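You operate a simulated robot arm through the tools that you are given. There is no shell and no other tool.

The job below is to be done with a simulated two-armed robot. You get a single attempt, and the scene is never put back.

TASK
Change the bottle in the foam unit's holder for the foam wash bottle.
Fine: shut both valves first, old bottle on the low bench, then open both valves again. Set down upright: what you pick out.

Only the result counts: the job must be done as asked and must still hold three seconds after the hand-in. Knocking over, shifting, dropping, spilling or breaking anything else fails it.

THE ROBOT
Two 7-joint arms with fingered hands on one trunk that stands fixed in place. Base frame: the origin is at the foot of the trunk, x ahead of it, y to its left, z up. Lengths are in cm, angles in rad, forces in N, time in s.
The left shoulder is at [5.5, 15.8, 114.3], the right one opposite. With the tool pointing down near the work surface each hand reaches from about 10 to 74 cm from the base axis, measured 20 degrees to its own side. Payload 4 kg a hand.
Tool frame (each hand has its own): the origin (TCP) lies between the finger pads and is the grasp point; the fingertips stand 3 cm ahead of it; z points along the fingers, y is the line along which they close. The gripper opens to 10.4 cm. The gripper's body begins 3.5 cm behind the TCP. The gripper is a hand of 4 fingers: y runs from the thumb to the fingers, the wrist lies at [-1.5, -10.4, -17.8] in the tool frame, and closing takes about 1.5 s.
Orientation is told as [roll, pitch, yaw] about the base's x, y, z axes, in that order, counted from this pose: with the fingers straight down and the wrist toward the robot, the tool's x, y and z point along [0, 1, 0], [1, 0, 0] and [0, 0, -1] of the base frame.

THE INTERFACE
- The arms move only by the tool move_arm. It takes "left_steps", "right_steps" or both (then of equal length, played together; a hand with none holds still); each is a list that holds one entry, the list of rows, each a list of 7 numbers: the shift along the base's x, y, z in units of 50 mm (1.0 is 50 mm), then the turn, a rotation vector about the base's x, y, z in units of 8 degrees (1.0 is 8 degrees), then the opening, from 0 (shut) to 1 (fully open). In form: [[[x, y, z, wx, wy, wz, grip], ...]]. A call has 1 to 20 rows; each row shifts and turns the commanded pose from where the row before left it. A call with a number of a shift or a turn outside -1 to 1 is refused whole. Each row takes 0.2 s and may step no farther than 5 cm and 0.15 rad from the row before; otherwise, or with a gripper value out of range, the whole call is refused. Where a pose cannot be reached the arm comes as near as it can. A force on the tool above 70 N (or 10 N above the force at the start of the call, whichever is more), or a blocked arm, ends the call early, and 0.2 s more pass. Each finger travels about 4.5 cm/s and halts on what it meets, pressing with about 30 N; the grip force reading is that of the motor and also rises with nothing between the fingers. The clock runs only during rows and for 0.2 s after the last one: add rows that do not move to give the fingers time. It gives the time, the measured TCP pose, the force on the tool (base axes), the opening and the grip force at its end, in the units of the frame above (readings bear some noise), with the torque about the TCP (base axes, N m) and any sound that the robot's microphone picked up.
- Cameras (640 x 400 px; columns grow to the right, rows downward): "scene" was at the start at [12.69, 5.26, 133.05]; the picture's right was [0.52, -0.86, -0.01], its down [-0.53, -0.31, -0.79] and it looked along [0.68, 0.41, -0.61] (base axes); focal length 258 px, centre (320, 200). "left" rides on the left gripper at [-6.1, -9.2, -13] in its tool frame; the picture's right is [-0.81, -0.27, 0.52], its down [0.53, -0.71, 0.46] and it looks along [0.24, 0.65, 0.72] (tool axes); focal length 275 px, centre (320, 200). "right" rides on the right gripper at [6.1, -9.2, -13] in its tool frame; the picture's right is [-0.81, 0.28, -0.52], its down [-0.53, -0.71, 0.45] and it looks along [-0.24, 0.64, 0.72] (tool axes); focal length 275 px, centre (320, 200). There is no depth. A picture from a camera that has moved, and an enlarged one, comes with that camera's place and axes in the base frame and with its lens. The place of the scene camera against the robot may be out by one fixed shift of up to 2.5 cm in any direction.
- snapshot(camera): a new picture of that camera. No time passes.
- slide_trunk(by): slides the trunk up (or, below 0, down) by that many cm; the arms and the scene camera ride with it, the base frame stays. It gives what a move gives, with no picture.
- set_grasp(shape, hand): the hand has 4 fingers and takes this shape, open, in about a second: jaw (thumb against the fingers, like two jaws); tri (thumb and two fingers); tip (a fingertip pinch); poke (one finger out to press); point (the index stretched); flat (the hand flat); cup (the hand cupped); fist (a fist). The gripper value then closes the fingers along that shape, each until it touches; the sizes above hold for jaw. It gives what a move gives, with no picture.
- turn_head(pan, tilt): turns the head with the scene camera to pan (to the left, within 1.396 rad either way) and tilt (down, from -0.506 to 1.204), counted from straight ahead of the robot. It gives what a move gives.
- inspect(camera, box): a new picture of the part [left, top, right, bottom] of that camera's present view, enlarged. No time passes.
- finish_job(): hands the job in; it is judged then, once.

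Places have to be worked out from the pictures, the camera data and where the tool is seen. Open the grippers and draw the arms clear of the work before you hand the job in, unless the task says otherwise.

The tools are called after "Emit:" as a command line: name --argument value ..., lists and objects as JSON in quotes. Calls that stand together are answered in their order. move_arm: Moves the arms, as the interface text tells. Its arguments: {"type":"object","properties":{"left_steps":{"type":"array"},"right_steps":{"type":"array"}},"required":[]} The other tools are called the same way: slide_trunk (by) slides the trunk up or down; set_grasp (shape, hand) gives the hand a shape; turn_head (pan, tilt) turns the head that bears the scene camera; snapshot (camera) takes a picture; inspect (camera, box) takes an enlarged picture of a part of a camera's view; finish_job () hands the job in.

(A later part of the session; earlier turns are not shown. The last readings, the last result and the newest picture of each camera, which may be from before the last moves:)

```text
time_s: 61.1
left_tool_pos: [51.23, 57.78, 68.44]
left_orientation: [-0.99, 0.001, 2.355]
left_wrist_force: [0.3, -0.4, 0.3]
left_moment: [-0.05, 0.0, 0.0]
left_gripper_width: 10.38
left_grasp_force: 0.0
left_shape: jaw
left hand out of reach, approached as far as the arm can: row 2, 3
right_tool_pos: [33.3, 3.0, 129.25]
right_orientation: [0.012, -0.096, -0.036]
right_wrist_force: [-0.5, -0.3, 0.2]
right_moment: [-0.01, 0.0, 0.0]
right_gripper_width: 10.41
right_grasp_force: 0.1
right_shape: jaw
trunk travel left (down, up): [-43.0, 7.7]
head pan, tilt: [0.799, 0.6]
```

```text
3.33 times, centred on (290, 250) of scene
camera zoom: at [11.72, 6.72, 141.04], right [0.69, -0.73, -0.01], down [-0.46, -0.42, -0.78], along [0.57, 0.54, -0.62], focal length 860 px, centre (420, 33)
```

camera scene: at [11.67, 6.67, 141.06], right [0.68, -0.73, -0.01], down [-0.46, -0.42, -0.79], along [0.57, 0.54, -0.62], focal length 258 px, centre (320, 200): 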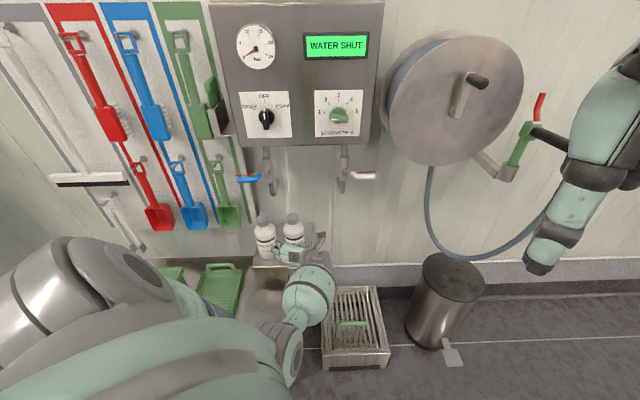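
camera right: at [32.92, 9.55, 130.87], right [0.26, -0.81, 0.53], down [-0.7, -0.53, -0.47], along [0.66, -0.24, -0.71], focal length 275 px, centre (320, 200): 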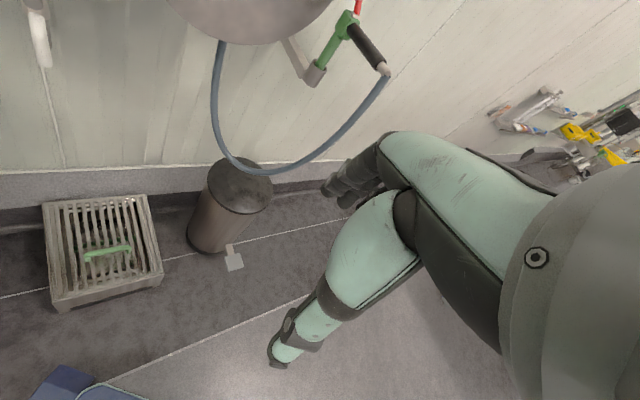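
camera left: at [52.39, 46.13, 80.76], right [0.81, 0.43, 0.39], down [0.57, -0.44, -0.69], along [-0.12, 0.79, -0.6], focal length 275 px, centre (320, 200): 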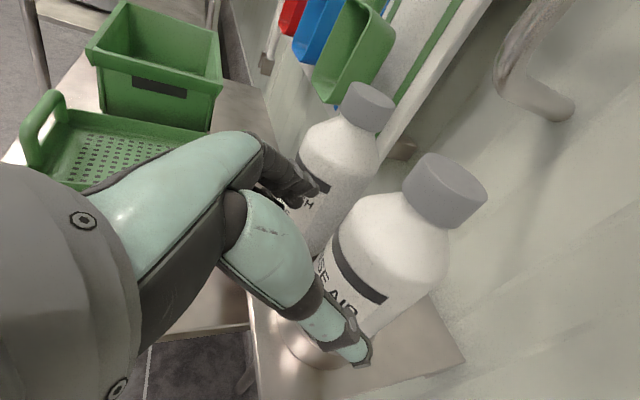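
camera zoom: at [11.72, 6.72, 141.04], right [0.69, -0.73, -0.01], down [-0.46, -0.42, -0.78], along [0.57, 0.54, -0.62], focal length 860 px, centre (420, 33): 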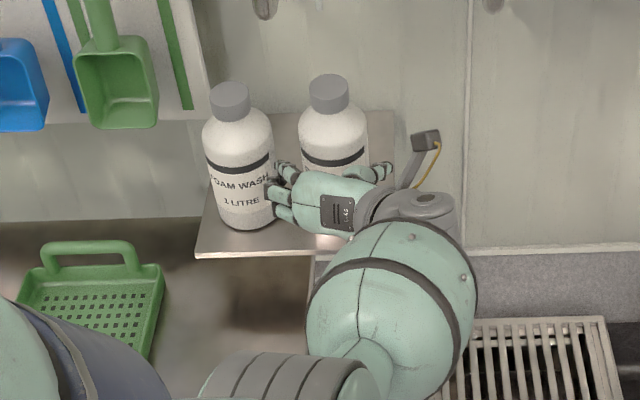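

The arm is at its reach limit because the trunk is raised. I back out, raise the hand about 17 cm, then lower the trunk 16 cm to gain reach.

Emit:
move_arm --left_steps '[[[-0.3, -0.3, 0.05, 0, 0, 0, 1], [-0.2, -0.2, 0.35, 0, 0, 0, 1], [0, 0, 0.6, 0, 0, 0, 1], [0, 0, 0.6, 0, 0, 0, 1], [0, 0, 0.6, 0, 0, 0, 1], [0, 0, 0.6, 0, 0, 0, 1], [0, 0, 0.5, 0, 0, 0, 1], [0, 0, 0, 0, 0, 0, 1]]]'

Emit:
snapshot --camera "scene"

```text
time_s: 62.9
left_tool_pos: [48.56, 55.07, 85.19]
left_orientation: [-0.99, 0.001, 2.356]
left_wrist_force: [-0.3, 0.3, -0.2]
left_moment: [0.0, -0.04, -0.01]
left_gripper_width: 10.36
left_grasp_force: 0.1
left_shape: jaw
right_tool_pos: [33.24, 3.05, 129.3]
right_orientation: [0.012, -0.096, -0.036]
right_wrist_force: [0.4, 0.2, 0.7]
right_moment: [-0.02, -0.04, 0.01]
right_gripper_width: 10.41
right_grasp_force: 0.0
right_shape: jaw
trunk travel left (down, up): [-43.0, 7.7]
head pan, tilt: [0.799, 0.6]
```

```text
taken
camera scene: at [11.65, 6.71, 141.02], right [0.69, -0.73, -0.01], down [-0.46, -0.42, -0.78], along [0.57, 0.54, -0.62], focal length 258 px, centre (320, 200)
```

scene: 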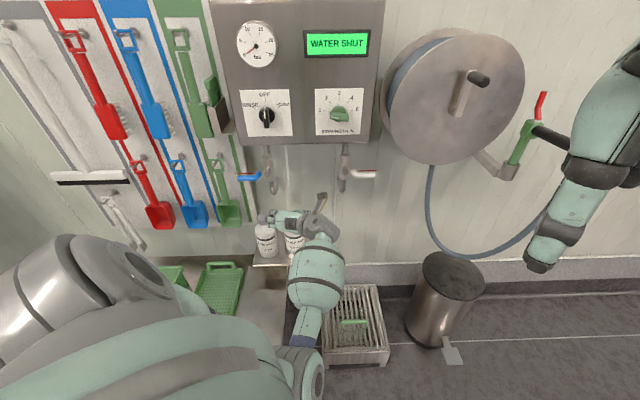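

Now I lower the trunk, first by 8 cm.

Emit:
slide_trunk --by -8

Emit:
snapshot --camera "scene"

```text
time_s: 64.0
left_tool_pos: [48.68, 55.13, 77.23]
left_orientation: [-0.993, 0.002, 2.357]
left_wrist_force: [0.4, -0.8, 0.6]
left_moment: [-0.02, 0.0, -0.02]
left_gripper_width: 10.38
left_grasp_force: 0.1
left_shape: jaw
right_tool_pos: [33.11, 3.02, 121.13]
right_orientation: [0.011, -0.098, -0.032]
right_wrist_force: [0.8, -0.2, -0.3]
right_moment: [0.01, 0.0, 0.01]
right_gripper_width: 10.38
right_grasp_force: 0.1
right_shape: jaw
trunk travel left (down, up): [-35.0, 15.7]
head pan, tilt: [0.799, 0.6]
```

```text
taken
camera scene: at [11.53, 6.68, 132.91], right [0.69, -0.73, -0.01], down [-0.46, -0.42, -0.78], along [0.56, 0.54, -0.62], focal length 258 px, centre (320, 200)
```

scene: 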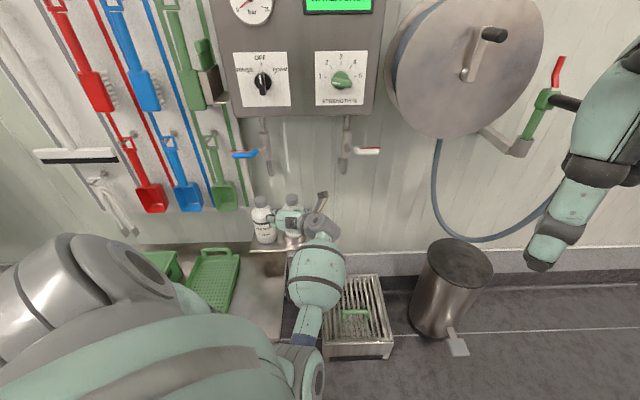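

I raise the hand 6 cm and slide the trunk down another 8 cm.

Emit:
move_arm --left_steps '[[[0, 0, 0.6, 0, 0, 0, 1], [0, 0, 0.6, 0, 0, 0, 1], [0, 0, 0, 0, 0, 0, 1]]]'

Emit:
slide_trunk --by -8

Emit:
snapshot --camera "scene"

Emit:
snapshot --camera "left"

```text
time_s: 64.8
left_tool_pos: [48.65, 55.12, 83.21]
left_orientation: [-0.992, 0.0, 2.358]
left_wrist_force: [-0.1, 0.0, -0.2]
left_moment: [0.03, -0.01, -0.02]
left_gripper_width: 10.38
left_grasp_force: 0.1
left_shape: jaw
right_tool_pos: [33.27, 3.05, 121.28]
right_orientation: [0.013, -0.097, -0.035]
right_wrist_force: [0.1, 0.1, 0.3]
right_moment: [-0.01, -0.03, 0.01]
right_gripper_width: 10.41
right_grasp_force: 0.1
right_shape: jaw
trunk travel left (down, up): [-35.0, 15.7]
head pan, tilt: [0.799, 0.6]
```

```text
time_s: 66.0
left_tool_pos: [49.22, 55.58, 76.7]
left_orientation: [-1.015, 0.014, 2.358]
left_wrist_force: [-0.2, 1.3, -0.3]
left_moment: [-0.01, -0.01, 0.0]
left_gripper_width: 10.36
left_grasp_force: 0.0
left_shape: jaw
right_tool_pos: [32.96, 3.12, 113.5]
right_orientation: [0.012, -0.102, -0.03]
right_wrist_force: [0.1, 0.3, -1.1]
right_moment: [0.03, -0.01, -0.05]
right_gripper_width: 10.36
right_grasp_force: 0.0
right_shape: jaw
trunk travel left (down, up): [-27.0, 23.7]
head pan, tilt: [0.799, 0.6]
```

```text
taken
camera scene: at [11.37, 6.68, 125.04], right [0.69, -0.73, -0.01], down [-0.46, -0.43, -0.78], along [0.56, 0.54, -0.63], focal length 258 px, centre (320, 200)
```

scene: 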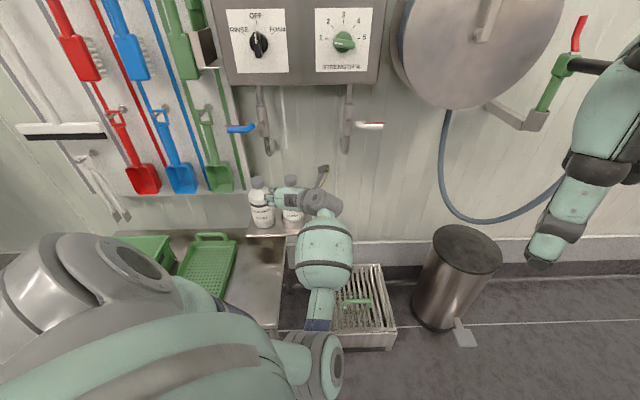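

```text
taken
camera left: at [50.17, 43.78, 88.8], right [0.8, 0.42, 0.42], down [0.59, -0.43, -0.68], along [-0.11, 0.79, -0.6], focal length 275 px, centre (320, 200)
```

left: 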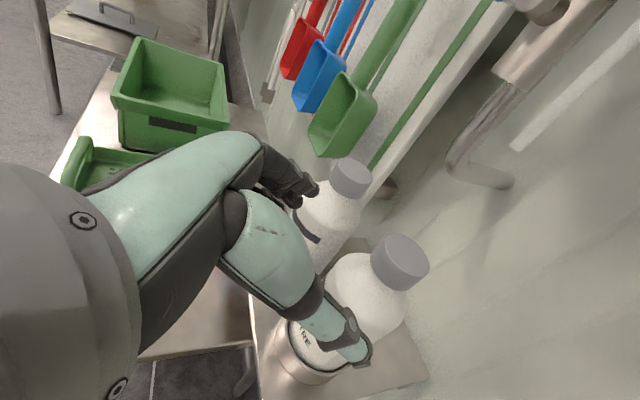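

The hand ended 1.5 cm higher than expected, so the elbow may be resting on something. I look down to see.

Emit:
turn_head --pan 0.7 --tilt 1.1

Emit:
snapshot --camera "scene"

Emit:
snapshot --camera "right"

```text
time_s: 67.0
left_tool_pos: [49.33, 55.78, 77.18]
left_orientation: [-1.025, 0.013, 2.362]
left_wrist_force: [0.1, 0.6, 0.4]
left_moment: [0.01, 0.03, -0.01]
left_gripper_width: 10.35
left_grasp_force: 0.0
left_shape: jaw
right_tool_pos: [32.15, 3.27, 113.16]
right_orientation: [-0.003, -0.118, 0.002]
right_wrist_force: [0.3, -0.5, -1.1]
right_moment: [-0.01, 0.0, 0.0]
right_gripper_width: 10.4
right_grasp_force: 0.1
right_shape: jaw
trunk travel left (down, up): [-27.0, 23.7]
head pan, tilt: [0.7, 1.1]
```

```text
taken
camera scene: at [9.92, 4.84, 121.69], right [0.65, -0.76, -0.01], down [-0.69, -0.57, -0.45], along [0.34, 0.29, -0.89], focal length 258 px, centre (320, 200)
```

scene: 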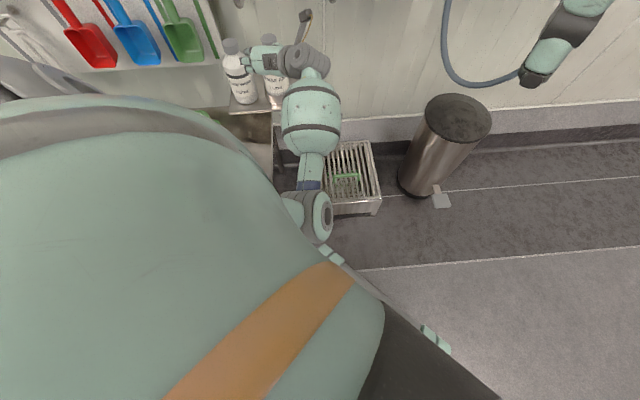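

```text
taken
camera right: at [21.58, 9.49, 125.03], right [0.21, -0.81, 0.55], down [-0.65, -0.54, -0.53], along [0.73, -0.25, -0.64], focal length 275 px, centre (320, 200)
```

right: 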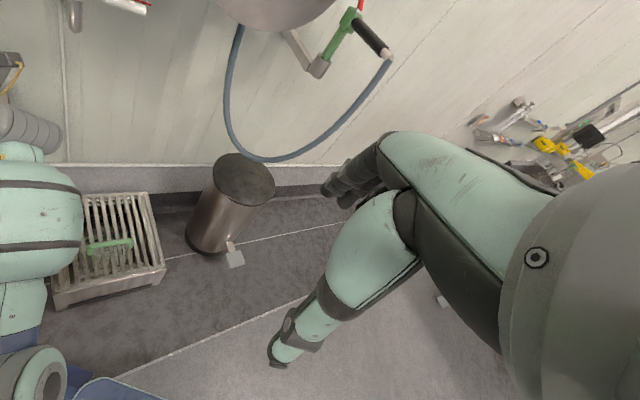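

The elbow sits right against the robot's own front. I raise the trunk 3 cm to relieve it.

Emit:
slide_trunk --by 3

Emit:
turn_head --pan 0.8 --tilt 0.6

Emit:
snapshot --camera "left"

```text
time_s: 67.7
left_tool_pos: [48.5, 54.9, 77.97]
left_orientation: [-0.989, 0.001, 2.357]
left_wrist_force: [-0.2, -0.7, -0.1]
left_moment: [0.0, 0.01, 0.0]
left_gripper_width: 10.36
left_grasp_force: 0.1
left_shape: jaw
right_tool_pos: [32.29, 3.27, 115.95]
right_orientation: [-0.001, -0.115, -0.004]
right_wrist_force: [0.8, 0.7, 0.0]
right_moment: [0.01, 0.03, 0.01]
right_gripper_width: 10.38
right_grasp_force: 0.0
right_shape: jaw
trunk travel left (down, up): [-30.0, 20.7]
head pan, tilt: [0.7, 1.1]
```

```text
time_s: 68.6
left_tool_pos: [48.56, 55.19, 78.22]
left_orientation: [-0.991, 0.001, 2.356]
left_wrist_force: [-0.2, 0.0, 0.6]
left_moment: [0.01, -0.02, -0.03]
left_gripper_width: 10.37
left_grasp_force: 0.0
left_shape: jaw
right_tool_pos: [32.83, 3.21, 116.4]
right_orientation: [0.011, -0.108, -0.023]
right_wrist_force: [0.1, -0.1, 0.4]
right_moment: [-0.01, 0.01, -0.03]
right_gripper_width: 10.41
right_grasp_force: 0.1
right_shape: jaw
trunk travel left (down, up): [-30.0, 20.7]
head pan, tilt: [0.799, 0.6]
```

```text
taken
camera left: at [49.71, 43.48, 90.42], right [0.81, 0.43, 0.4], down [0.57, -0.44, -0.69], along [-0.12, 0.79, -0.6], focal length 275 px, centre (320, 200)
```

left: 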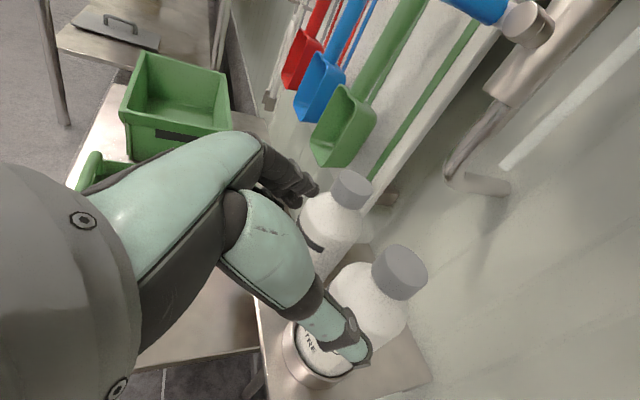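

The arm is at rest again. I go down to the pre-grasp height and advance partway.

Emit:
move_arm --left_steps '[[[0.06, 0.047, -0.527, 0, 0, 0, 1], [0.06, 0.047, -0.527, 0, 0, 0, 1], [0.06, 0.047, -0.527, 0, 0, 0, 1], [0.231, 0.216, -0.206, 0, 0, 0, 1], [0.231, 0.216, -0.206, 0, 0, 0, 1], [0, 0, 0, 0, 0, 0, 1]]]'

Emit:
snapshot --camera "left"

Emit:
snapshot --camera "scene"

```text
time_s: 70.0
left_tool_pos: [51.68, 58.03, 68.3]
left_orientation: [-0.993, 0.001, 2.357]
left_wrist_force: [-0.3, -0.4, -0.6]
left_moment: [0.0, 0.02, -0.01]
left_gripper_width: 10.35
left_grasp_force: 0.0
left_shape: jaw
right_tool_pos: [32.81, 3.1, 116.51]
right_orientation: [0.011, -0.107, -0.024]
right_wrist_force: [-0.2, 0.1, 0.1]
right_moment: [0.01, -0.01, 0.0]
right_gripper_width: 10.39
right_grasp_force: 0.1
right_shape: jaw
trunk travel left (down, up): [-30.0, 20.7]
head pan, tilt: [0.799, 0.6]
```

```text
taken
camera left: at [52.9, 46.36, 80.47], right [0.81, 0.43, 0.4], down [0.57, -0.44, -0.69], along [-0.12, 0.79, -0.6], focal length 275 px, centre (320, 200)
```

left: 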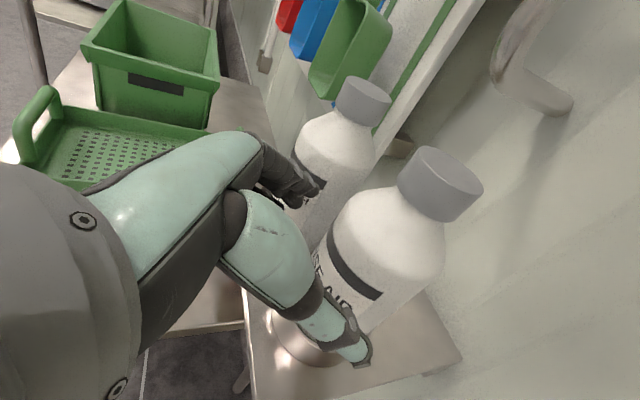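

```text
taken
camera scene: at [11.09, 6.65, 127.4], right [0.71, -0.71, -0.01], down [-0.48, -0.47, -0.74], along [0.52, 0.53, -0.67], focal length 258 px, centre (320, 200)
```

scene: 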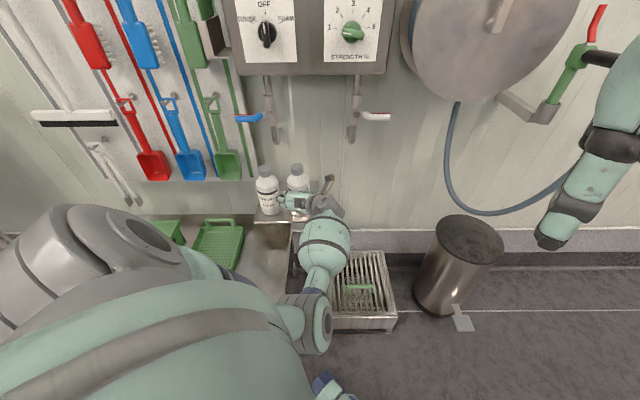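

All lined up (TCP u = bottle axis u). I advance the last 4.9 cm to surround the bottle body.

Emit:
move_arm --left_steps '[[[0.23, 0.23, -0.211, 0, 0, 0, 1], [0.23, 0.23, -0.211, 0, 0, 0, 1], [0.23, 0.23, -0.211, 0, 0, 0, 1], [0, 0, 0, 0, 0, 0, 1]]]'

Emit:
snapshot --camera "left"

Emit:
inspect --camera "scene" --box '[230, 140, 370, 260]'

```text
time_s: 71.0
left_tool_pos: [55.14, 61.65, 65.12]
left_orientation: [-0.993, 0.0, 2.358]
left_wrist_force: [-0.9, -0.1, -0.4]
left_moment: [-0.04, 0.03, -0.03]
left_gripper_width: 10.36
left_grasp_force: 0.1
left_shape: jaw
right_tool_pos: [32.88, 3.07, 116.45]
right_orientation: [0.01, -0.106, -0.024]
right_wrist_force: [0.9, -0.6, 0.2]
right_moment: [0.0, 0.01, -0.02]
right_gripper_width: 10.41
right_grasp_force: 0.0
right_shape: jaw
trunk travel left (down, up): [-30.0, 20.7]
head pan, tilt: [0.799, 0.6]
```

```text
taken
camera left: at [56.42, 49.88, 77.26], right [0.81, 0.43, 0.4], down [0.57, -0.44, -0.69], along [-0.12, 0.79, -0.6], focal length 275 px, centre (320, 200)
```

left: 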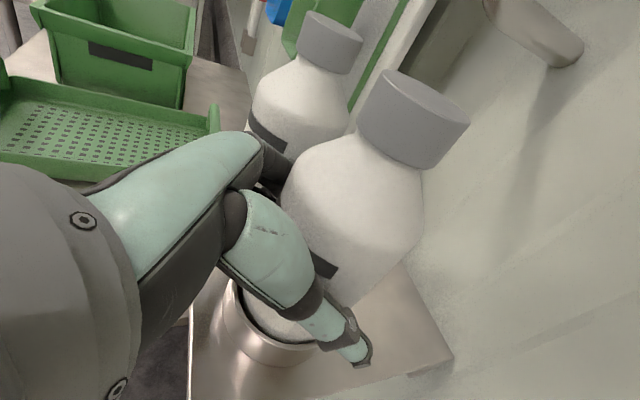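

```text
3.33 times, centred on (300, 200) of scene
camera zoom: at [11.11, 6.64, 127.42], right [0.71, -0.71, -0.01], down [-0.48, -0.47, -0.74], along [0.52, 0.53, -0.67], focal length 860 px, centre (387, 200)
```

zoom: 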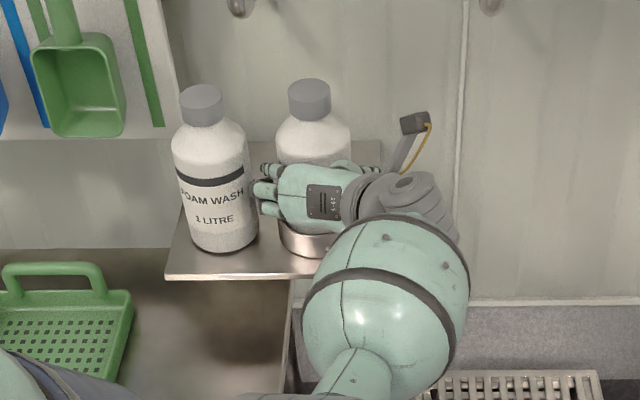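

The hand surrounds the bottle body without contact. I close the grip.

Emit:
move_arm --left_steps '[[[0, 0, 0, 0, 0, 0, 0.8], [0, 0, 0, 0, 0, 0, 0.6], [0, 0, 0, 0, 0, 0, 0.3], [0, 0, 0, 0, 0, 0, 0], [0, 0, 0, 0, 0, 0, 0], [0, 0, 0, 0, 0, 0, 0], [0, 0, 0, 0, 0, 0, 0]]]'

Emit:
snapshot --camera "left"

Emit:
inspect --camera "scene" --box '[230, 140, 370, 260]'

```text
time_s: 72.6
left_tool_pos: [55.17, 61.48, 64.92]
left_orientation: [-0.991, -0.001, 2.357]
left_wrist_force: [-1.9, 4.1, 0.3]
left_moment: [0.07, 0.12, 0.03]
left_gripper_width: 7.21
left_grasp_force: 29.6
left_shape: jaw
right_tool_pos: [32.95, 3.22, 116.39]
right_orientation: [0.01, -0.109, -0.026]
right_wrist_force: [-0.2, 0.1, 0.4]
right_moment: [-0.02, 0.01, 0.0]
right_gripper_width: 10.43
right_grasp_force: 0.1
right_shape: jaw
trunk travel left (down, up): [-30.0, 20.7]
head pan, tilt: [0.799, 0.6]
```

```text
taken
camera left: at [56.43, 49.92, 77.2], right [0.81, 0.43, 0.4], down [0.57, -0.44, -0.69], along [-0.12, 0.79, -0.6], focal length 275 px, centre (320, 200)
```

left: 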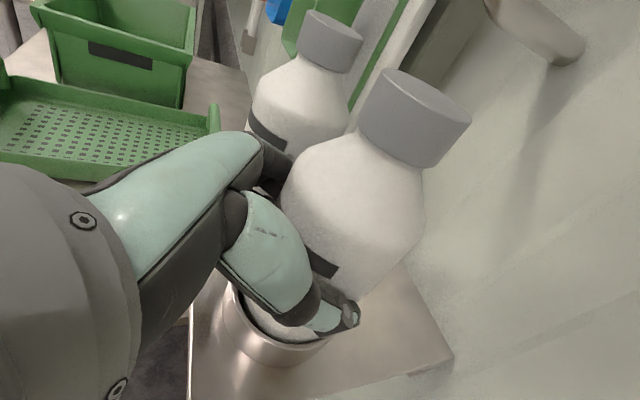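

```text
3.33 times, centred on (300, 200) of scene
camera zoom: at [11.16, 6.73, 127.44], right [0.7, -0.71, -0.01], down [-0.48, -0.47, -0.74], along [0.52, 0.53, -0.67], focal length 860 px, centre (387, 200)
```

zoom: 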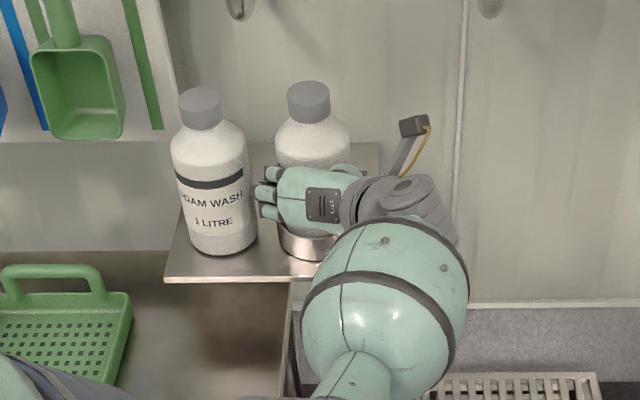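

A firm hold at 7.2 cm width with 30 N. I lift 2 cm slowly and check.

Emit:
move_arm --left_steps '[[[0, 0, 0.08, 0, 0, 0, 0], [0, 0, 0.1, 0, 0, 0, 0], [0, 0, 0.12, 0, 0, 0, 0], [0, 0, 0.12, 0, 0, 0, 0], [0, 0, 0, 0, 0, 0, 0]]]'

Emit:
snapshot --camera "left"

Emit:
inspect --camera "scene" --box '[230, 140, 370, 260]'

```text
time_s: 73.8
left_tool_pos: [55.25, 61.54, 66.99]
left_orientation: [-0.991, 0.002, 2.356]
left_wrist_force: [-0.4, 0.6, -11.2]
left_moment: [-0.1, 0.1, -0.01]
left_gripper_width: 7.22
left_grasp_force: 29.5
left_shape: jaw
right_tool_pos: [32.97, 3.31, 116.49]
right_orientation: [0.01, -0.106, -0.026]
right_wrist_force: [-0.4, 0.2, -0.8]
right_moment: [0.01, -0.01, 0.0]
right_gripper_width: 10.41
right_grasp_force: 0.0
right_shape: jaw
trunk travel left (down, up): [-30.0, 20.7]
head pan, tilt: [0.799, 0.6]
```

```text
taken
camera left: at [56.47, 49.9, 79.22], right [0.81, 0.43, 0.39], down [0.57, -0.44, -0.69], along [-0.12, 0.79, -0.6], focal length 275 px, centre (320, 200)
```

left: 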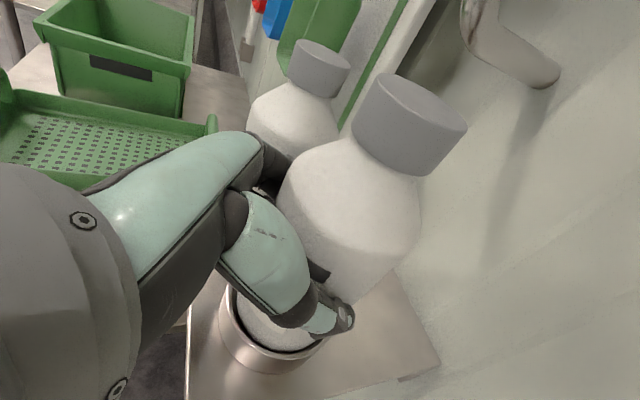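

```text
3.33 times, centred on (300, 200) of scene
camera zoom: at [11.29, 6.8, 127.44], right [0.7, -0.71, -0.01], down [-0.48, -0.47, -0.74], along [0.52, 0.53, -0.67], focal length 860 px, centre (387, 200)
```

zoom: 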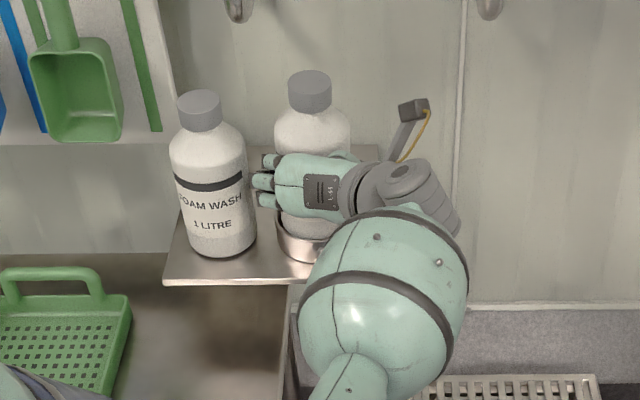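

The bottle hangs securely (11 N). I lift it clear of the ring to +5.5 cm (still well below the dip tube), then check.

Emit:
move_arm --left_steps '[[[0, 0, 0.15, 0, 0, 0, 0], [0, 0, 0.2, 0, 0, 0, 0], [0, 0, 0.2, 0, 0, 0, 0], [0, 0, 0.15, 0, 0, 0, 0], [0, 0, 0, 0, 0, 0, 0]]]'

Emit:
snapshot --camera "left"

Emit:
inspect --camera "scene" --box '[230, 120, 370, 260]'

```text
time_s: 75.0
left_tool_pos: [55.3, 61.61, 70.44]
left_orientation: [-0.99, 0.003, 2.357]
left_wrist_force: [0.3, -1.6, -10.1]
left_moment: [-0.12, 0.08, -0.02]
left_gripper_width: 7.18
left_grasp_force: 30.2
left_shape: jaw
right_tool_pos: [33.03, 3.2, 116.35]
right_orientation: [0.01, -0.108, -0.025]
right_wrist_force: [-0.5, 0.0, 0.8]
right_moment: [0.0, 0.01, 0.01]
right_gripper_width: 10.41
right_grasp_force: 0.1
right_shape: jaw
trunk travel left (down, up): [-30.0, 20.7]
head pan, tilt: [0.799, 0.6]
```

```text
taken
camera left: at [56.53, 49.91, 82.77], right [0.81, 0.43, 0.39], down [0.57, -0.44, -0.69], along [-0.12, 0.79, -0.6], focal length 275 px, centre (320, 200)
```

left: 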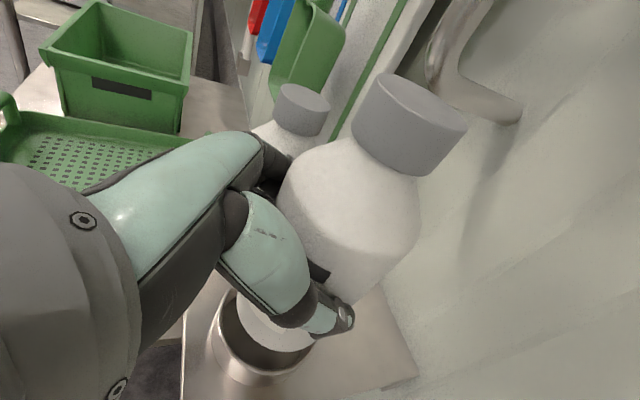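

```text
2.86 times, centred on (300, 190) of scene
camera zoom: at [11.31, 6.81, 127.46], right [0.7, -0.71, -0.01], down [-0.48, -0.46, -0.74], along [0.53, 0.53, -0.67], focal length 737 px, centre (377, 229)
```

zoom: 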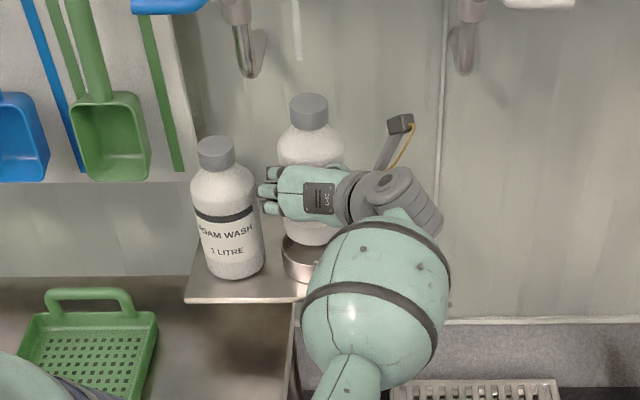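

The bottle's base is about level with the ring's rim; cap top is at ≈80 and the tube ends at ≈86.5. I lift 1.7 cm more, then draw back from the shelf along the wall normal.

Emit:
move_arm --left_steps '[[[0, 0, 0.17, 0, 0, 0, 0], [0, 0, 0.17, 0, 0, 0, 0], [0, 0, 0, 0, 0, 0, 0]]]'

Emit:
inspect --camera "left" --box '[180, 220, 400, 400]'

Emit:
inspect --camera "scene" --box '[250, 110, 350, 230]'

```text
time_s: 75.8
left_tool_pos: [55.33, 61.45, 72.08]
left_orientation: [-0.99, 0.001, 2.356]
left_wrist_force: [-0.5, 0.2, -11.0]
left_moment: [-0.14, 0.09, -0.01]
left_gripper_width: 7.19
left_grasp_force: 29.9
left_shape: jaw
right_tool_pos: [32.97, 3.16, 116.49]
right_orientation: [0.011, -0.107, -0.028]
right_wrist_force: [-0.4, -0.6, -0.1]
right_moment: [-0.01, 0.0, 0.02]
right_gripper_width: 10.4
right_grasp_force: 0.1
right_shape: jaw
trunk travel left (down, up): [-30.0, 20.7]
head pan, tilt: [0.799, 0.6]
```

```text
2.22 times, centred on (290, 310) of left
camera zoom: at [56.46, 49.89, 84.45], right [0.81, 0.43, 0.39], down [0.57, -0.44, -0.69], along [-0.12, 0.79, -0.6], focal length 612 px, centre (387, -44)
```

zoom: 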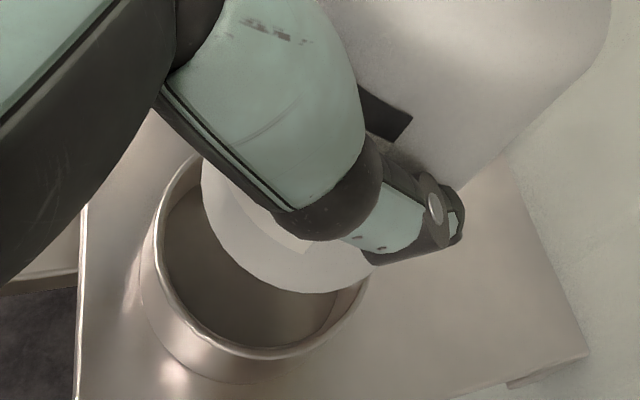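

```text
3.33 times, centred on (300, 170) of scene
camera zoom: at [11.31, 6.81, 127.47], right [0.7, -0.71, -0.01], down [-0.48, -0.46, -0.75], along [0.53, 0.53, -0.67], focal length 860 px, centre (387, 300)
```

zoom: 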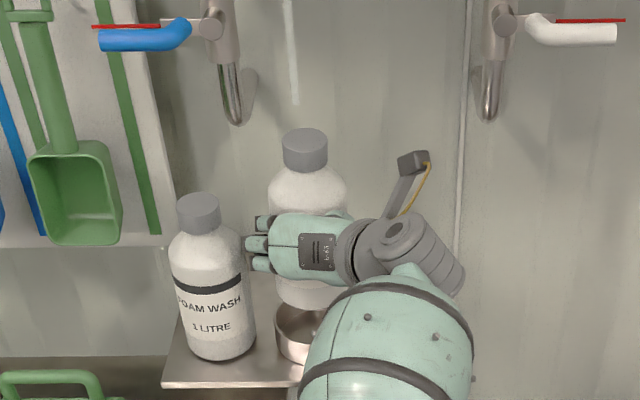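

The base is clear of the ring and below the tube. I draw the bottle back 10 cm from the wall.

Emit:
move_arm --left_steps '[[[-0.2, -0.2, 0, 0, 0, 0, 0], [-0.3, -0.3, 0, 0, 0, 0, 0], [-0.3, -0.3, 0, 0, 0, 0, 0], [-0.3, -0.3, 0, 0, 0, 0, 0], [-0.25, -0.25, 0, 0, 0, 0, 0], [0, 0, 0, 0, 0, 0, 0]]]'

Emit:
snapshot --camera "left"

Emit:
snapshot --camera "scene"

```text
time_s: 77.2
left_tool_pos: [48.74, 56.21, 73.93]
left_orientation: [-1.021, -0.006, 2.368]
left_wrist_force: [0.1, 0.4, -9.5]
left_moment: [-0.11, 0.12, 0.03]
left_gripper_width: 7.22
left_grasp_force: 30.3
left_shape: jaw
right_tool_pos: [33.06, 3.2, 116.6]
right_orientation: [0.011, -0.107, -0.026]
right_wrist_force: [-0.6, 0.2, -0.2]
right_moment: [-0.03, 0.01, -0.03]
right_gripper_width: 10.41
right_grasp_force: 0.1
right_shape: jaw
trunk travel left (down, up): [-30.0, 20.7]
head pan, tilt: [0.799, 0.6]
```

```text
taken
camera left: at [49.86, 44.19, 85.89], right [0.8, 0.42, 0.42], down [0.58, -0.42, -0.7], along [-0.12, 0.8, -0.58], focal length 275 px, centre (320, 200)
```

left: 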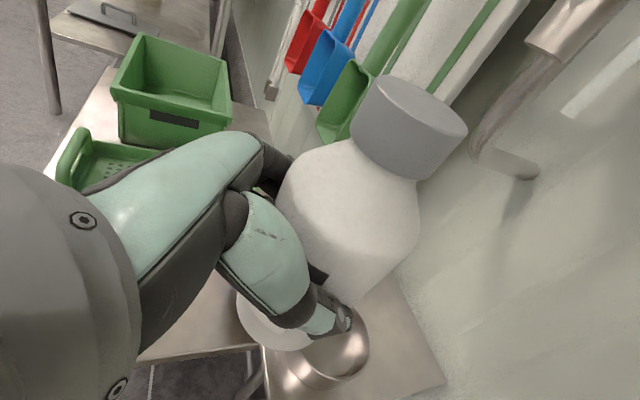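

```text
taken
camera scene: at [11.31, 6.79, 127.54], right [0.7, -0.71, -0.01], down [-0.48, -0.46, -0.75], along [0.53, 0.53, -0.67], focal length 258 px, centre (320, 200)
```

scene: 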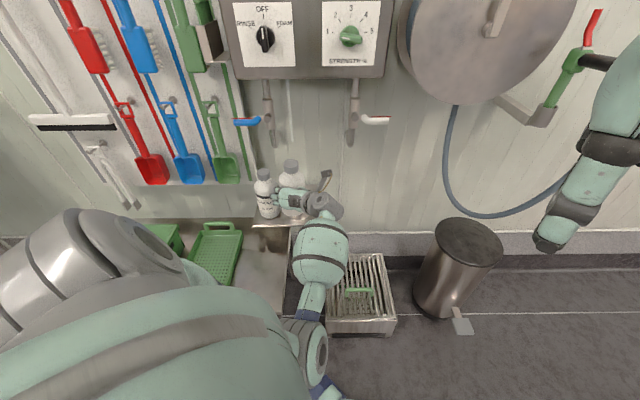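

The folding elbow is starting to touch the robot's front again, so I raise the trunk 9 cm with the bottle held.

Emit:
slide_trunk --by 9

Emit:
snapshot --camera "scene"

Emit:
snapshot --camera "left"

```text
time_s: 78.5
left_tool_pos: [48.44, 54.81, 81.19]
left_orientation: [-0.992, 0.002, 2.356]
left_wrist_force: [0.6, -0.4, -11.1]
left_moment: [-0.1, 0.04, 0.02]
left_gripper_width: 7.2
left_grasp_force: 29.8
left_shape: jaw
right_tool_pos: [33.03, 3.12, 125.44]
right_orientation: [0.011, -0.105, -0.03]
right_wrist_force: [-0.3, -0.4, 0.3]
right_moment: [0.0, -0.01, 0.0]
right_gripper_width: 10.41
right_grasp_force: 0.1
right_shape: jaw
trunk travel left (down, up): [-39.0, 11.7]
head pan, tilt: [0.799, 0.6]
```

```text
taken
camera scene: at [11.45, 6.78, 136.5], right [0.7, -0.71, -0.01], down [-0.48, -0.46, -0.75], along [0.53, 0.53, -0.66], focal length 258 px, centre (320, 200)
```

scene: 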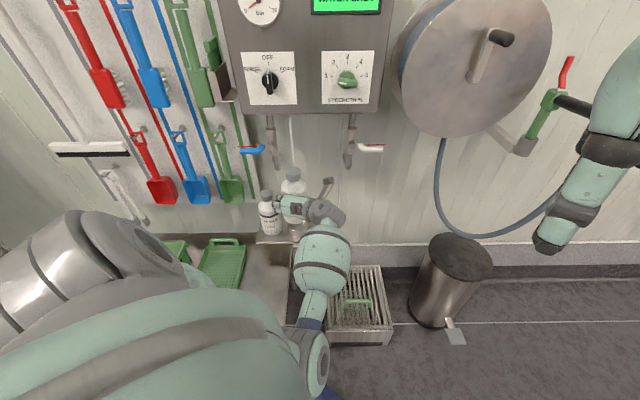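

```text
taken
camera left: at [49.69, 43.12, 93.5], right [0.81, 0.43, 0.39], down [0.57, -0.44, -0.69], along [-0.12, 0.79, -0.6], focal length 275 px, centre (320, 200)
```

left: 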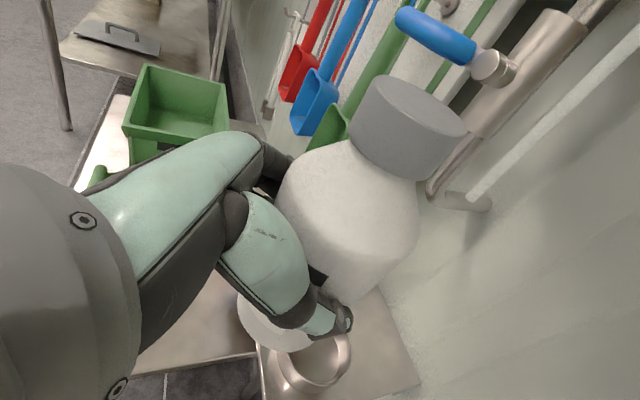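

The arm is free again. I carry the bottle left toward the bench's free area, two steps first to check tracking.

Emit:
move_arm --left_steps '[[[-0.4, 0.2, 0, 0, 0, 0, 0], [-0.4, 0.2, 0, 0, 0, 0, 0], [-0.4, 0.2, 0, 0, 0, 0, 0], [0, 0, 0, 0, 0, 0, 0]]]'

Emit:
snapshot --camera "scene"

```text
time_s: 79.5
left_tool_pos: [42.88, 58.13, 81.96]
left_orientation: [-1.003, 0.003, 2.361]
left_wrist_force: [0.5, 0.7, -10.6]
left_moment: [-0.11, 0.1, 0.01]
left_gripper_width: 7.21
left_grasp_force: 29.9
left_shape: jaw
right_tool_pos: [33.21, 3.18, 125.5]
right_orientation: [0.015, -0.104, -0.028]
right_wrist_force: [-0.5, 0.3, 0.2]
right_moment: [-0.02, 0.0, -0.01]
right_gripper_width: 10.41
right_grasp_force: 0.1
right_shape: jaw
trunk travel left (down, up): [-39.0, 11.7]
head pan, tilt: [0.799, 0.6]
```

```text
taken
camera scene: at [11.42, 6.79, 136.56], right [0.7, -0.71, -0.01], down [-0.48, -0.46, -0.75], along [0.53, 0.53, -0.66], focal length 258 px, centre (320, 200)
```

scene: 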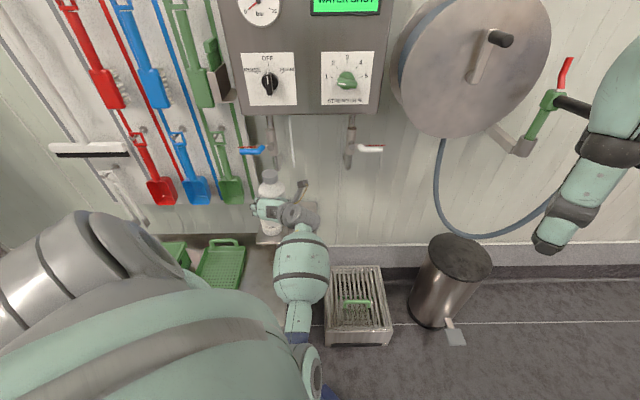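

Slight deviation again as the arm folds; I raise the trunk another 6 cm before continuing left.

Emit:
slide_trunk --by 6

Emit:
move_arm --left_steps '[[[-0.3, 0.15, -0.1, 0, 0, 0, 0], [-0.3, 0.15, -0.1, 0, 0, 0, 0], [0, 0, 0, 0, 0, 0, 0]]]'

Emit:
snapshot --camera "scene"

```text
time_s: 80.5
left_tool_pos: [42.55, 57.73, 87.31]
left_orientation: [-0.987, 0.001, 2.357]
left_wrist_force: [1.2, 0.0, -10.2]
left_moment: [-0.07, 0.07, 0.0]
left_gripper_width: 7.21
left_grasp_force: 30.4
left_shape: jaw
right_tool_pos: [33.13, 3.12, 131.49]
right_orientation: [0.014, -0.104, -0.032]
right_wrist_force: [0.3, -0.2, 0.1]
right_moment: [0.03, -0.02, 0.01]
right_gripper_width: 10.39
right_grasp_force: 0.1
right_shape: jaw
trunk travel left (down, up): [-45.0, 5.7]
head pan, tilt: [0.799, 0.6]
```

```text
time_s: 81.3
left_tool_pos: [39.45, 59.22, 86.39]
left_orientation: [-0.99, 0.002, 2.357]
left_wrist_force: [-0.1, -0.8, -10.8]
left_moment: [-0.16, 0.09, -0.02]
left_gripper_width: 7.2
left_grasp_force: 30.4
left_shape: jaw
right_tool_pos: [33.08, 3.16, 131.59]
right_orientation: [0.014, -0.103, -0.03]
right_wrist_force: [0.2, -0.3, 0.4]
right_moment: [0.01, 0.04, 0.02]
right_gripper_width: 10.42
right_grasp_force: 0.0
right_shape: jaw
trunk travel left (down, up): [-45.0, 5.7]
head pan, tilt: [0.799, 0.6]
```

```text
taken
camera scene: at [11.57, 6.79, 142.61], right [0.7, -0.71, -0.01], down [-0.48, -0.46, -0.75], along [0.53, 0.53, -0.66], focal length 258 px, centre (320, 200)
```

scene: 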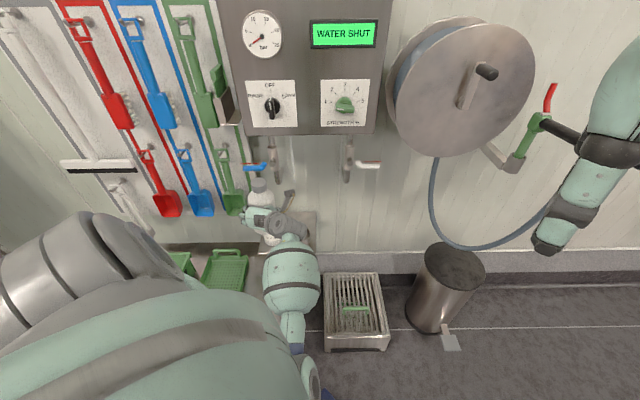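

Tracking is accurate with the trunk up. I continue to above the bench's free area and look down with the hand camera.

Emit:
move_arm --left_steps '[[[-0.4, 0.12, -0.3, 0, 0, 0, 0], [-0.4, 0.12, -0.4, 0, 0, 0, 0], [0, 0, -0.4, 0, 0, 0, 0], [0, 0, 0, 0, 0, 0, 0]]]'

Emit:
snapshot --camera "left"

Emit:
snapshot --camera "scene"

```text
time_s: 82.3
left_tool_pos: [35.28, 61.6, 81.65]
left_orientation: [-1.008, -0.016, 2.359]
left_wrist_force: [-0.4, 0.8, -11.0]
left_moment: [-0.14, 0.08, -0.01]
left_gripper_width: 7.21
left_grasp_force: 29.9
left_shape: jaw
right_tool_pos: [33.16, 3.14, 131.57]
right_orientation: [0.013, -0.105, -0.031]
right_wrist_force: [-0.4, 0.2, -0.4]
right_moment: [0.03, 0.01, 0.01]
right_gripper_width: 10.38
right_grasp_force: 0.0
right_shape: jaw
trunk travel left (down, up): [-45.0, 5.7]
head pan, tilt: [0.799, 0.6]
```

```text
taken
camera left: at [36.59, 49.67, 93.62], right [0.81, 0.42, 0.4], down [0.57, -0.42, -0.71], along [-0.13, 0.8, -0.58], focal length 275 px, centre (320, 200)
```

left: 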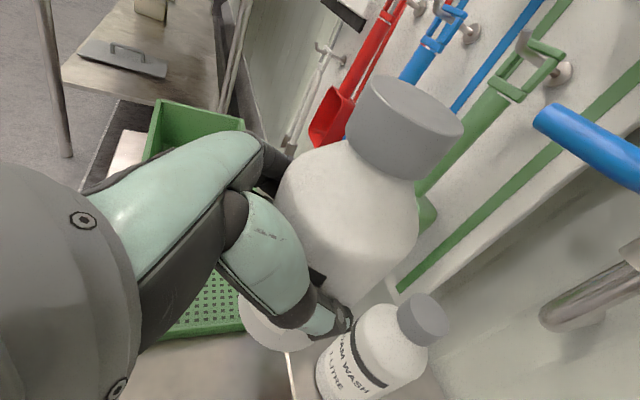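

```text
taken
camera scene: at [11.49, 6.78, 142.61], right [0.7, -0.71, -0.01], down [-0.48, -0.46, -0.75], along [0.53, 0.53, -0.66], focal length 258 px, centre (320, 200)
```

scene: 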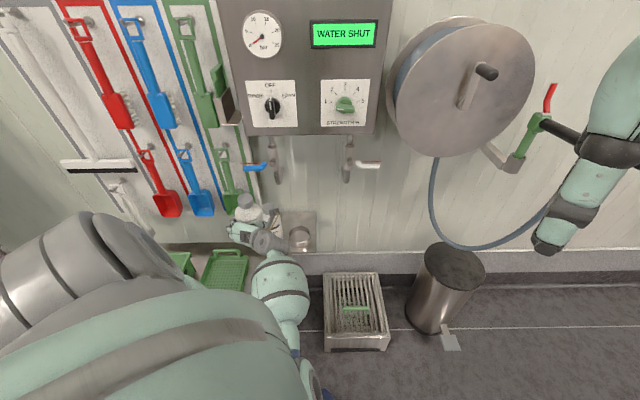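

The bottle hangs over the free bench area (axis ≈(36.2,62.5)), in front of the shelf edge and right of the tray. I lower 15 cm.

Emit:
move_arm --left_steps '[[[0, 0, -0.4, 0, 0, 0, 0], [0, 0, -0.5, 0, 0, 0, 0], [0, 0, -0.5, 0, 0, 0, 0], [0, 0, -0.5, 0, 0, 0, 0], [0, 0, -0.5, 0, 0, 0, 0], [0, 0, -0.4, 0, 0, 0, 0], [0, 0, 0, 0, 0, 0, 0]]]'

Emit:
snapshot --camera "left"

Emit:
snapshot --camera "scene"

```text
time_s: 83.9
left_tool_pos: [35.46, 60.54, 66.96]
left_orientation: [-0.992, 0.0, 2.357]
left_wrist_force: [-0.2, -0.6, -10.5]
left_moment: [-0.15, 0.1, 0.01]
left_gripper_width: 7.21
left_grasp_force: 30.1
left_shape: jaw
right_tool_pos: [33.12, 3.26, 131.65]
right_orientation: [0.014, -0.104, -0.029]
right_wrist_force: [0.3, 0.0, 0.2]
right_moment: [0.03, 0.04, 0.02]
right_gripper_width: 10.39
right_grasp_force: 0.1
right_shape: jaw
trunk travel left (down, up): [-45.0, 5.7]
head pan, tilt: [0.799, 0.6]
```

```text
taken
camera left: at [36.61, 48.82, 79.11], right [0.81, 0.43, 0.39], down [0.57, -0.44, -0.69], along [-0.12, 0.79, -0.6], focal length 275 px, centre (320, 200)
```

left: 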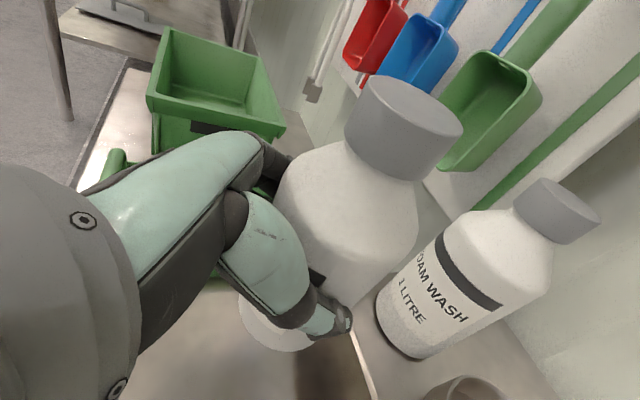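

```text
taken
camera scene: at [11.51, 6.77, 142.62], right [0.7, -0.71, -0.01], down [-0.48, -0.46, -0.75], along [0.53, 0.53, -0.66], focal length 258 px, centre (320, 200)
```

scene: 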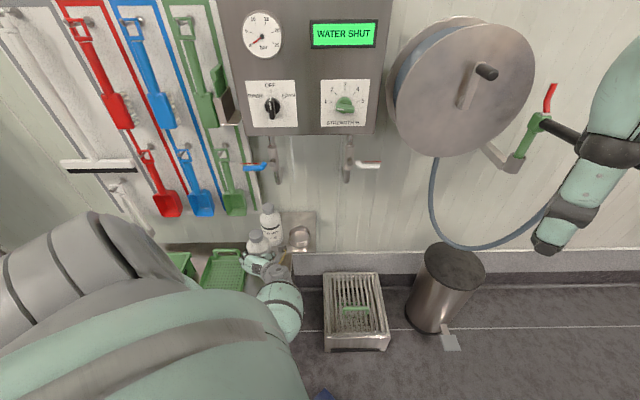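

Everything tracks. I bring the bottle down another 6 cm with the trunk.

Emit:
slide_trunk --by -6

Emit:
snapshot --camera "left"

```text
time_s: 84.9
left_tool_pos: [35.45, 60.57, 60.82]
left_orientation: [-0.991, 0.002, 2.358]
left_wrist_force: [0.2, 0.6, -10.3]
left_moment: [-0.1, 0.07, -0.02]
left_gripper_width: 7.2
left_grasp_force: 30.1
left_shape: jaw
right_tool_pos: [33.0, 3.11, 125.53]
right_orientation: [0.013, -0.106, -0.027]
right_wrist_force: [-0.4, 0.4, 0.2]
right_moment: [0.0, 0.03, 0.0]
right_gripper_width: 10.4
right_grasp_force: 0.1
right_shape: jaw
trunk travel left (down, up): [-39.0, 11.7]
head pan, tilt: [0.799, 0.6]
```

```text
taken
camera left: at [36.62, 48.85, 73.04], right [0.81, 0.43, 0.4], down [0.57, -0.44, -0.69], along [-0.12, 0.79, -0.6], focal length 275 px, centre (320, 200)
```

left: 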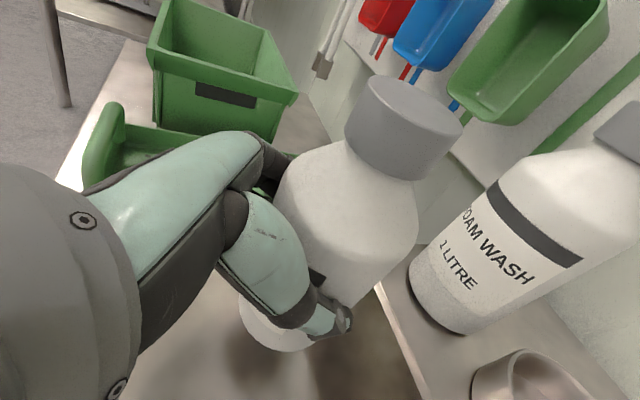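

The bottle is close over the bench. I lower 3 cm in small steps and watch the force.

Emit:
move_arm --left_steps '[[[0, 0, -0.15, 0, 0, 0, 0], [0, 0, -0.15, 0, 0, 0, 0], [0, 0, -0.15, 0, 0, 0, 0], [0, 0, -0.15, 0, 0, 0, 0], [0, 0, 0, 0, 0, 0, 0]]]'

Emit:
snapshot --camera "left"

```text
time_s: 86.1
left_tool_pos: [35.41, 60.54, 58.44]
left_orientation: [-0.99, 0.002, 2.357]
left_wrist_force: [0.1, -0.8, -11.6]
left_moment: [-0.11, 0.11, -0.02]
left_gripper_width: 7.21
left_grasp_force: 29.9
left_shape: jaw
left hand out of reach, approached as far as the arm can: row 4
right_tool_pos: [33.03, 3.18, 125.5]
right_orientation: [0.012, -0.106, -0.027]
right_wrist_force: [0.4, 0.1, 0.0]
right_moment: [0.03, 0.03, 0.0]
right_gripper_width: 10.42
right_grasp_force: 0.0
right_shape: jaw
trunk travel left (down, up): [-39.0, 11.7]
head pan, tilt: [0.799, 0.6]
```

```text
taken
camera left: at [36.57, 48.87, 70.75], right [0.81, 0.43, 0.39], down [0.57, -0.44, -0.69], along [-0.12, 0.79, -0.6], focal length 275 px, centre (320, 200)
```

left: 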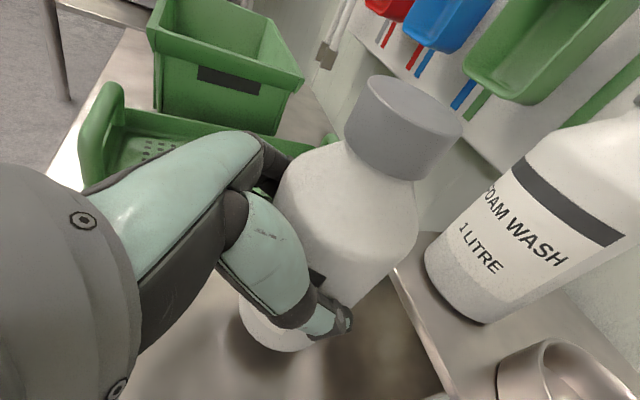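

The arm is at its reach limit there; I use the trunk to lower further, in small slides, watching the vertical force.

Emit:
slide_trunk --by -1.2

Emit:
slide_trunk --by -0.7

Emit:
snapshot --camera "left"

```text
time_s: 86.7
left_tool_pos: [35.31, 60.51, 57.37]
left_orientation: [-0.99, 0.002, 2.356]
left_wrist_force: [0.4, -0.3, -10.9]
left_moment: [-0.11, 0.07, 0.04]
left_gripper_width: 7.21
left_grasp_force: 30.0
left_shape: jaw
right_tool_pos: [32.98, 3.25, 124.25]
right_orientation: [0.012, -0.106, -0.027]
right_wrist_force: [0.4, 0.4, 0.5]
right_moment: [-0.02, 0.03, 0.02]
right_gripper_width: 10.42
right_grasp_force: 0.1
right_shape: jaw
trunk travel left (down, up): [-37.8, 12.9]
head pan, tilt: [0.799, 0.6]
```

```text
time_s: 87.2
left_tool_pos: [35.41, 60.45, 56.5]
left_orientation: [-0.99, 0.001, 2.357]
left_wrist_force: [0.3, 0.2, -11.2]
left_moment: [-0.13, 0.07, 0.01]
left_gripper_width: 7.23
left_grasp_force: 30.1
left_shape: jaw
right_tool_pos: [33.03, 3.17, 123.49]
right_orientation: [0.012, -0.107, -0.028]
right_wrist_force: [-0.1, 0.0, 0.1]
right_moment: [-0.01, 0.04, 0.03]
right_gripper_width: 10.41
right_grasp_force: 0.0
right_shape: jaw
trunk travel left (down, up): [-37.1, 13.6]
head pan, tilt: [0.799, 0.6]
```

```text
taken
camera left: at [36.59, 48.85, 68.82], right [0.81, 0.43, 0.39], down [0.57, -0.44, -0.69], along [-0.12, 0.79, -0.6], focal length 275 px, centre (320, 200)
```

left: 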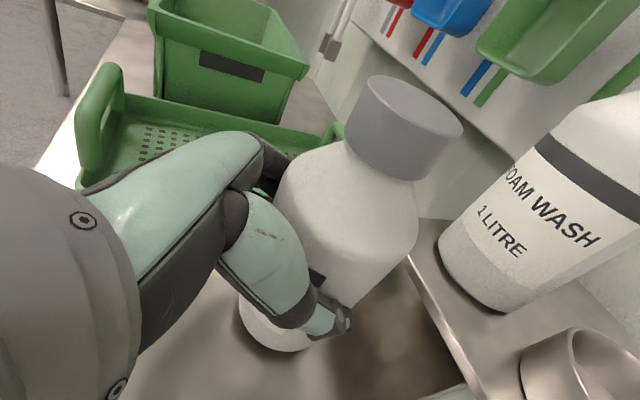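

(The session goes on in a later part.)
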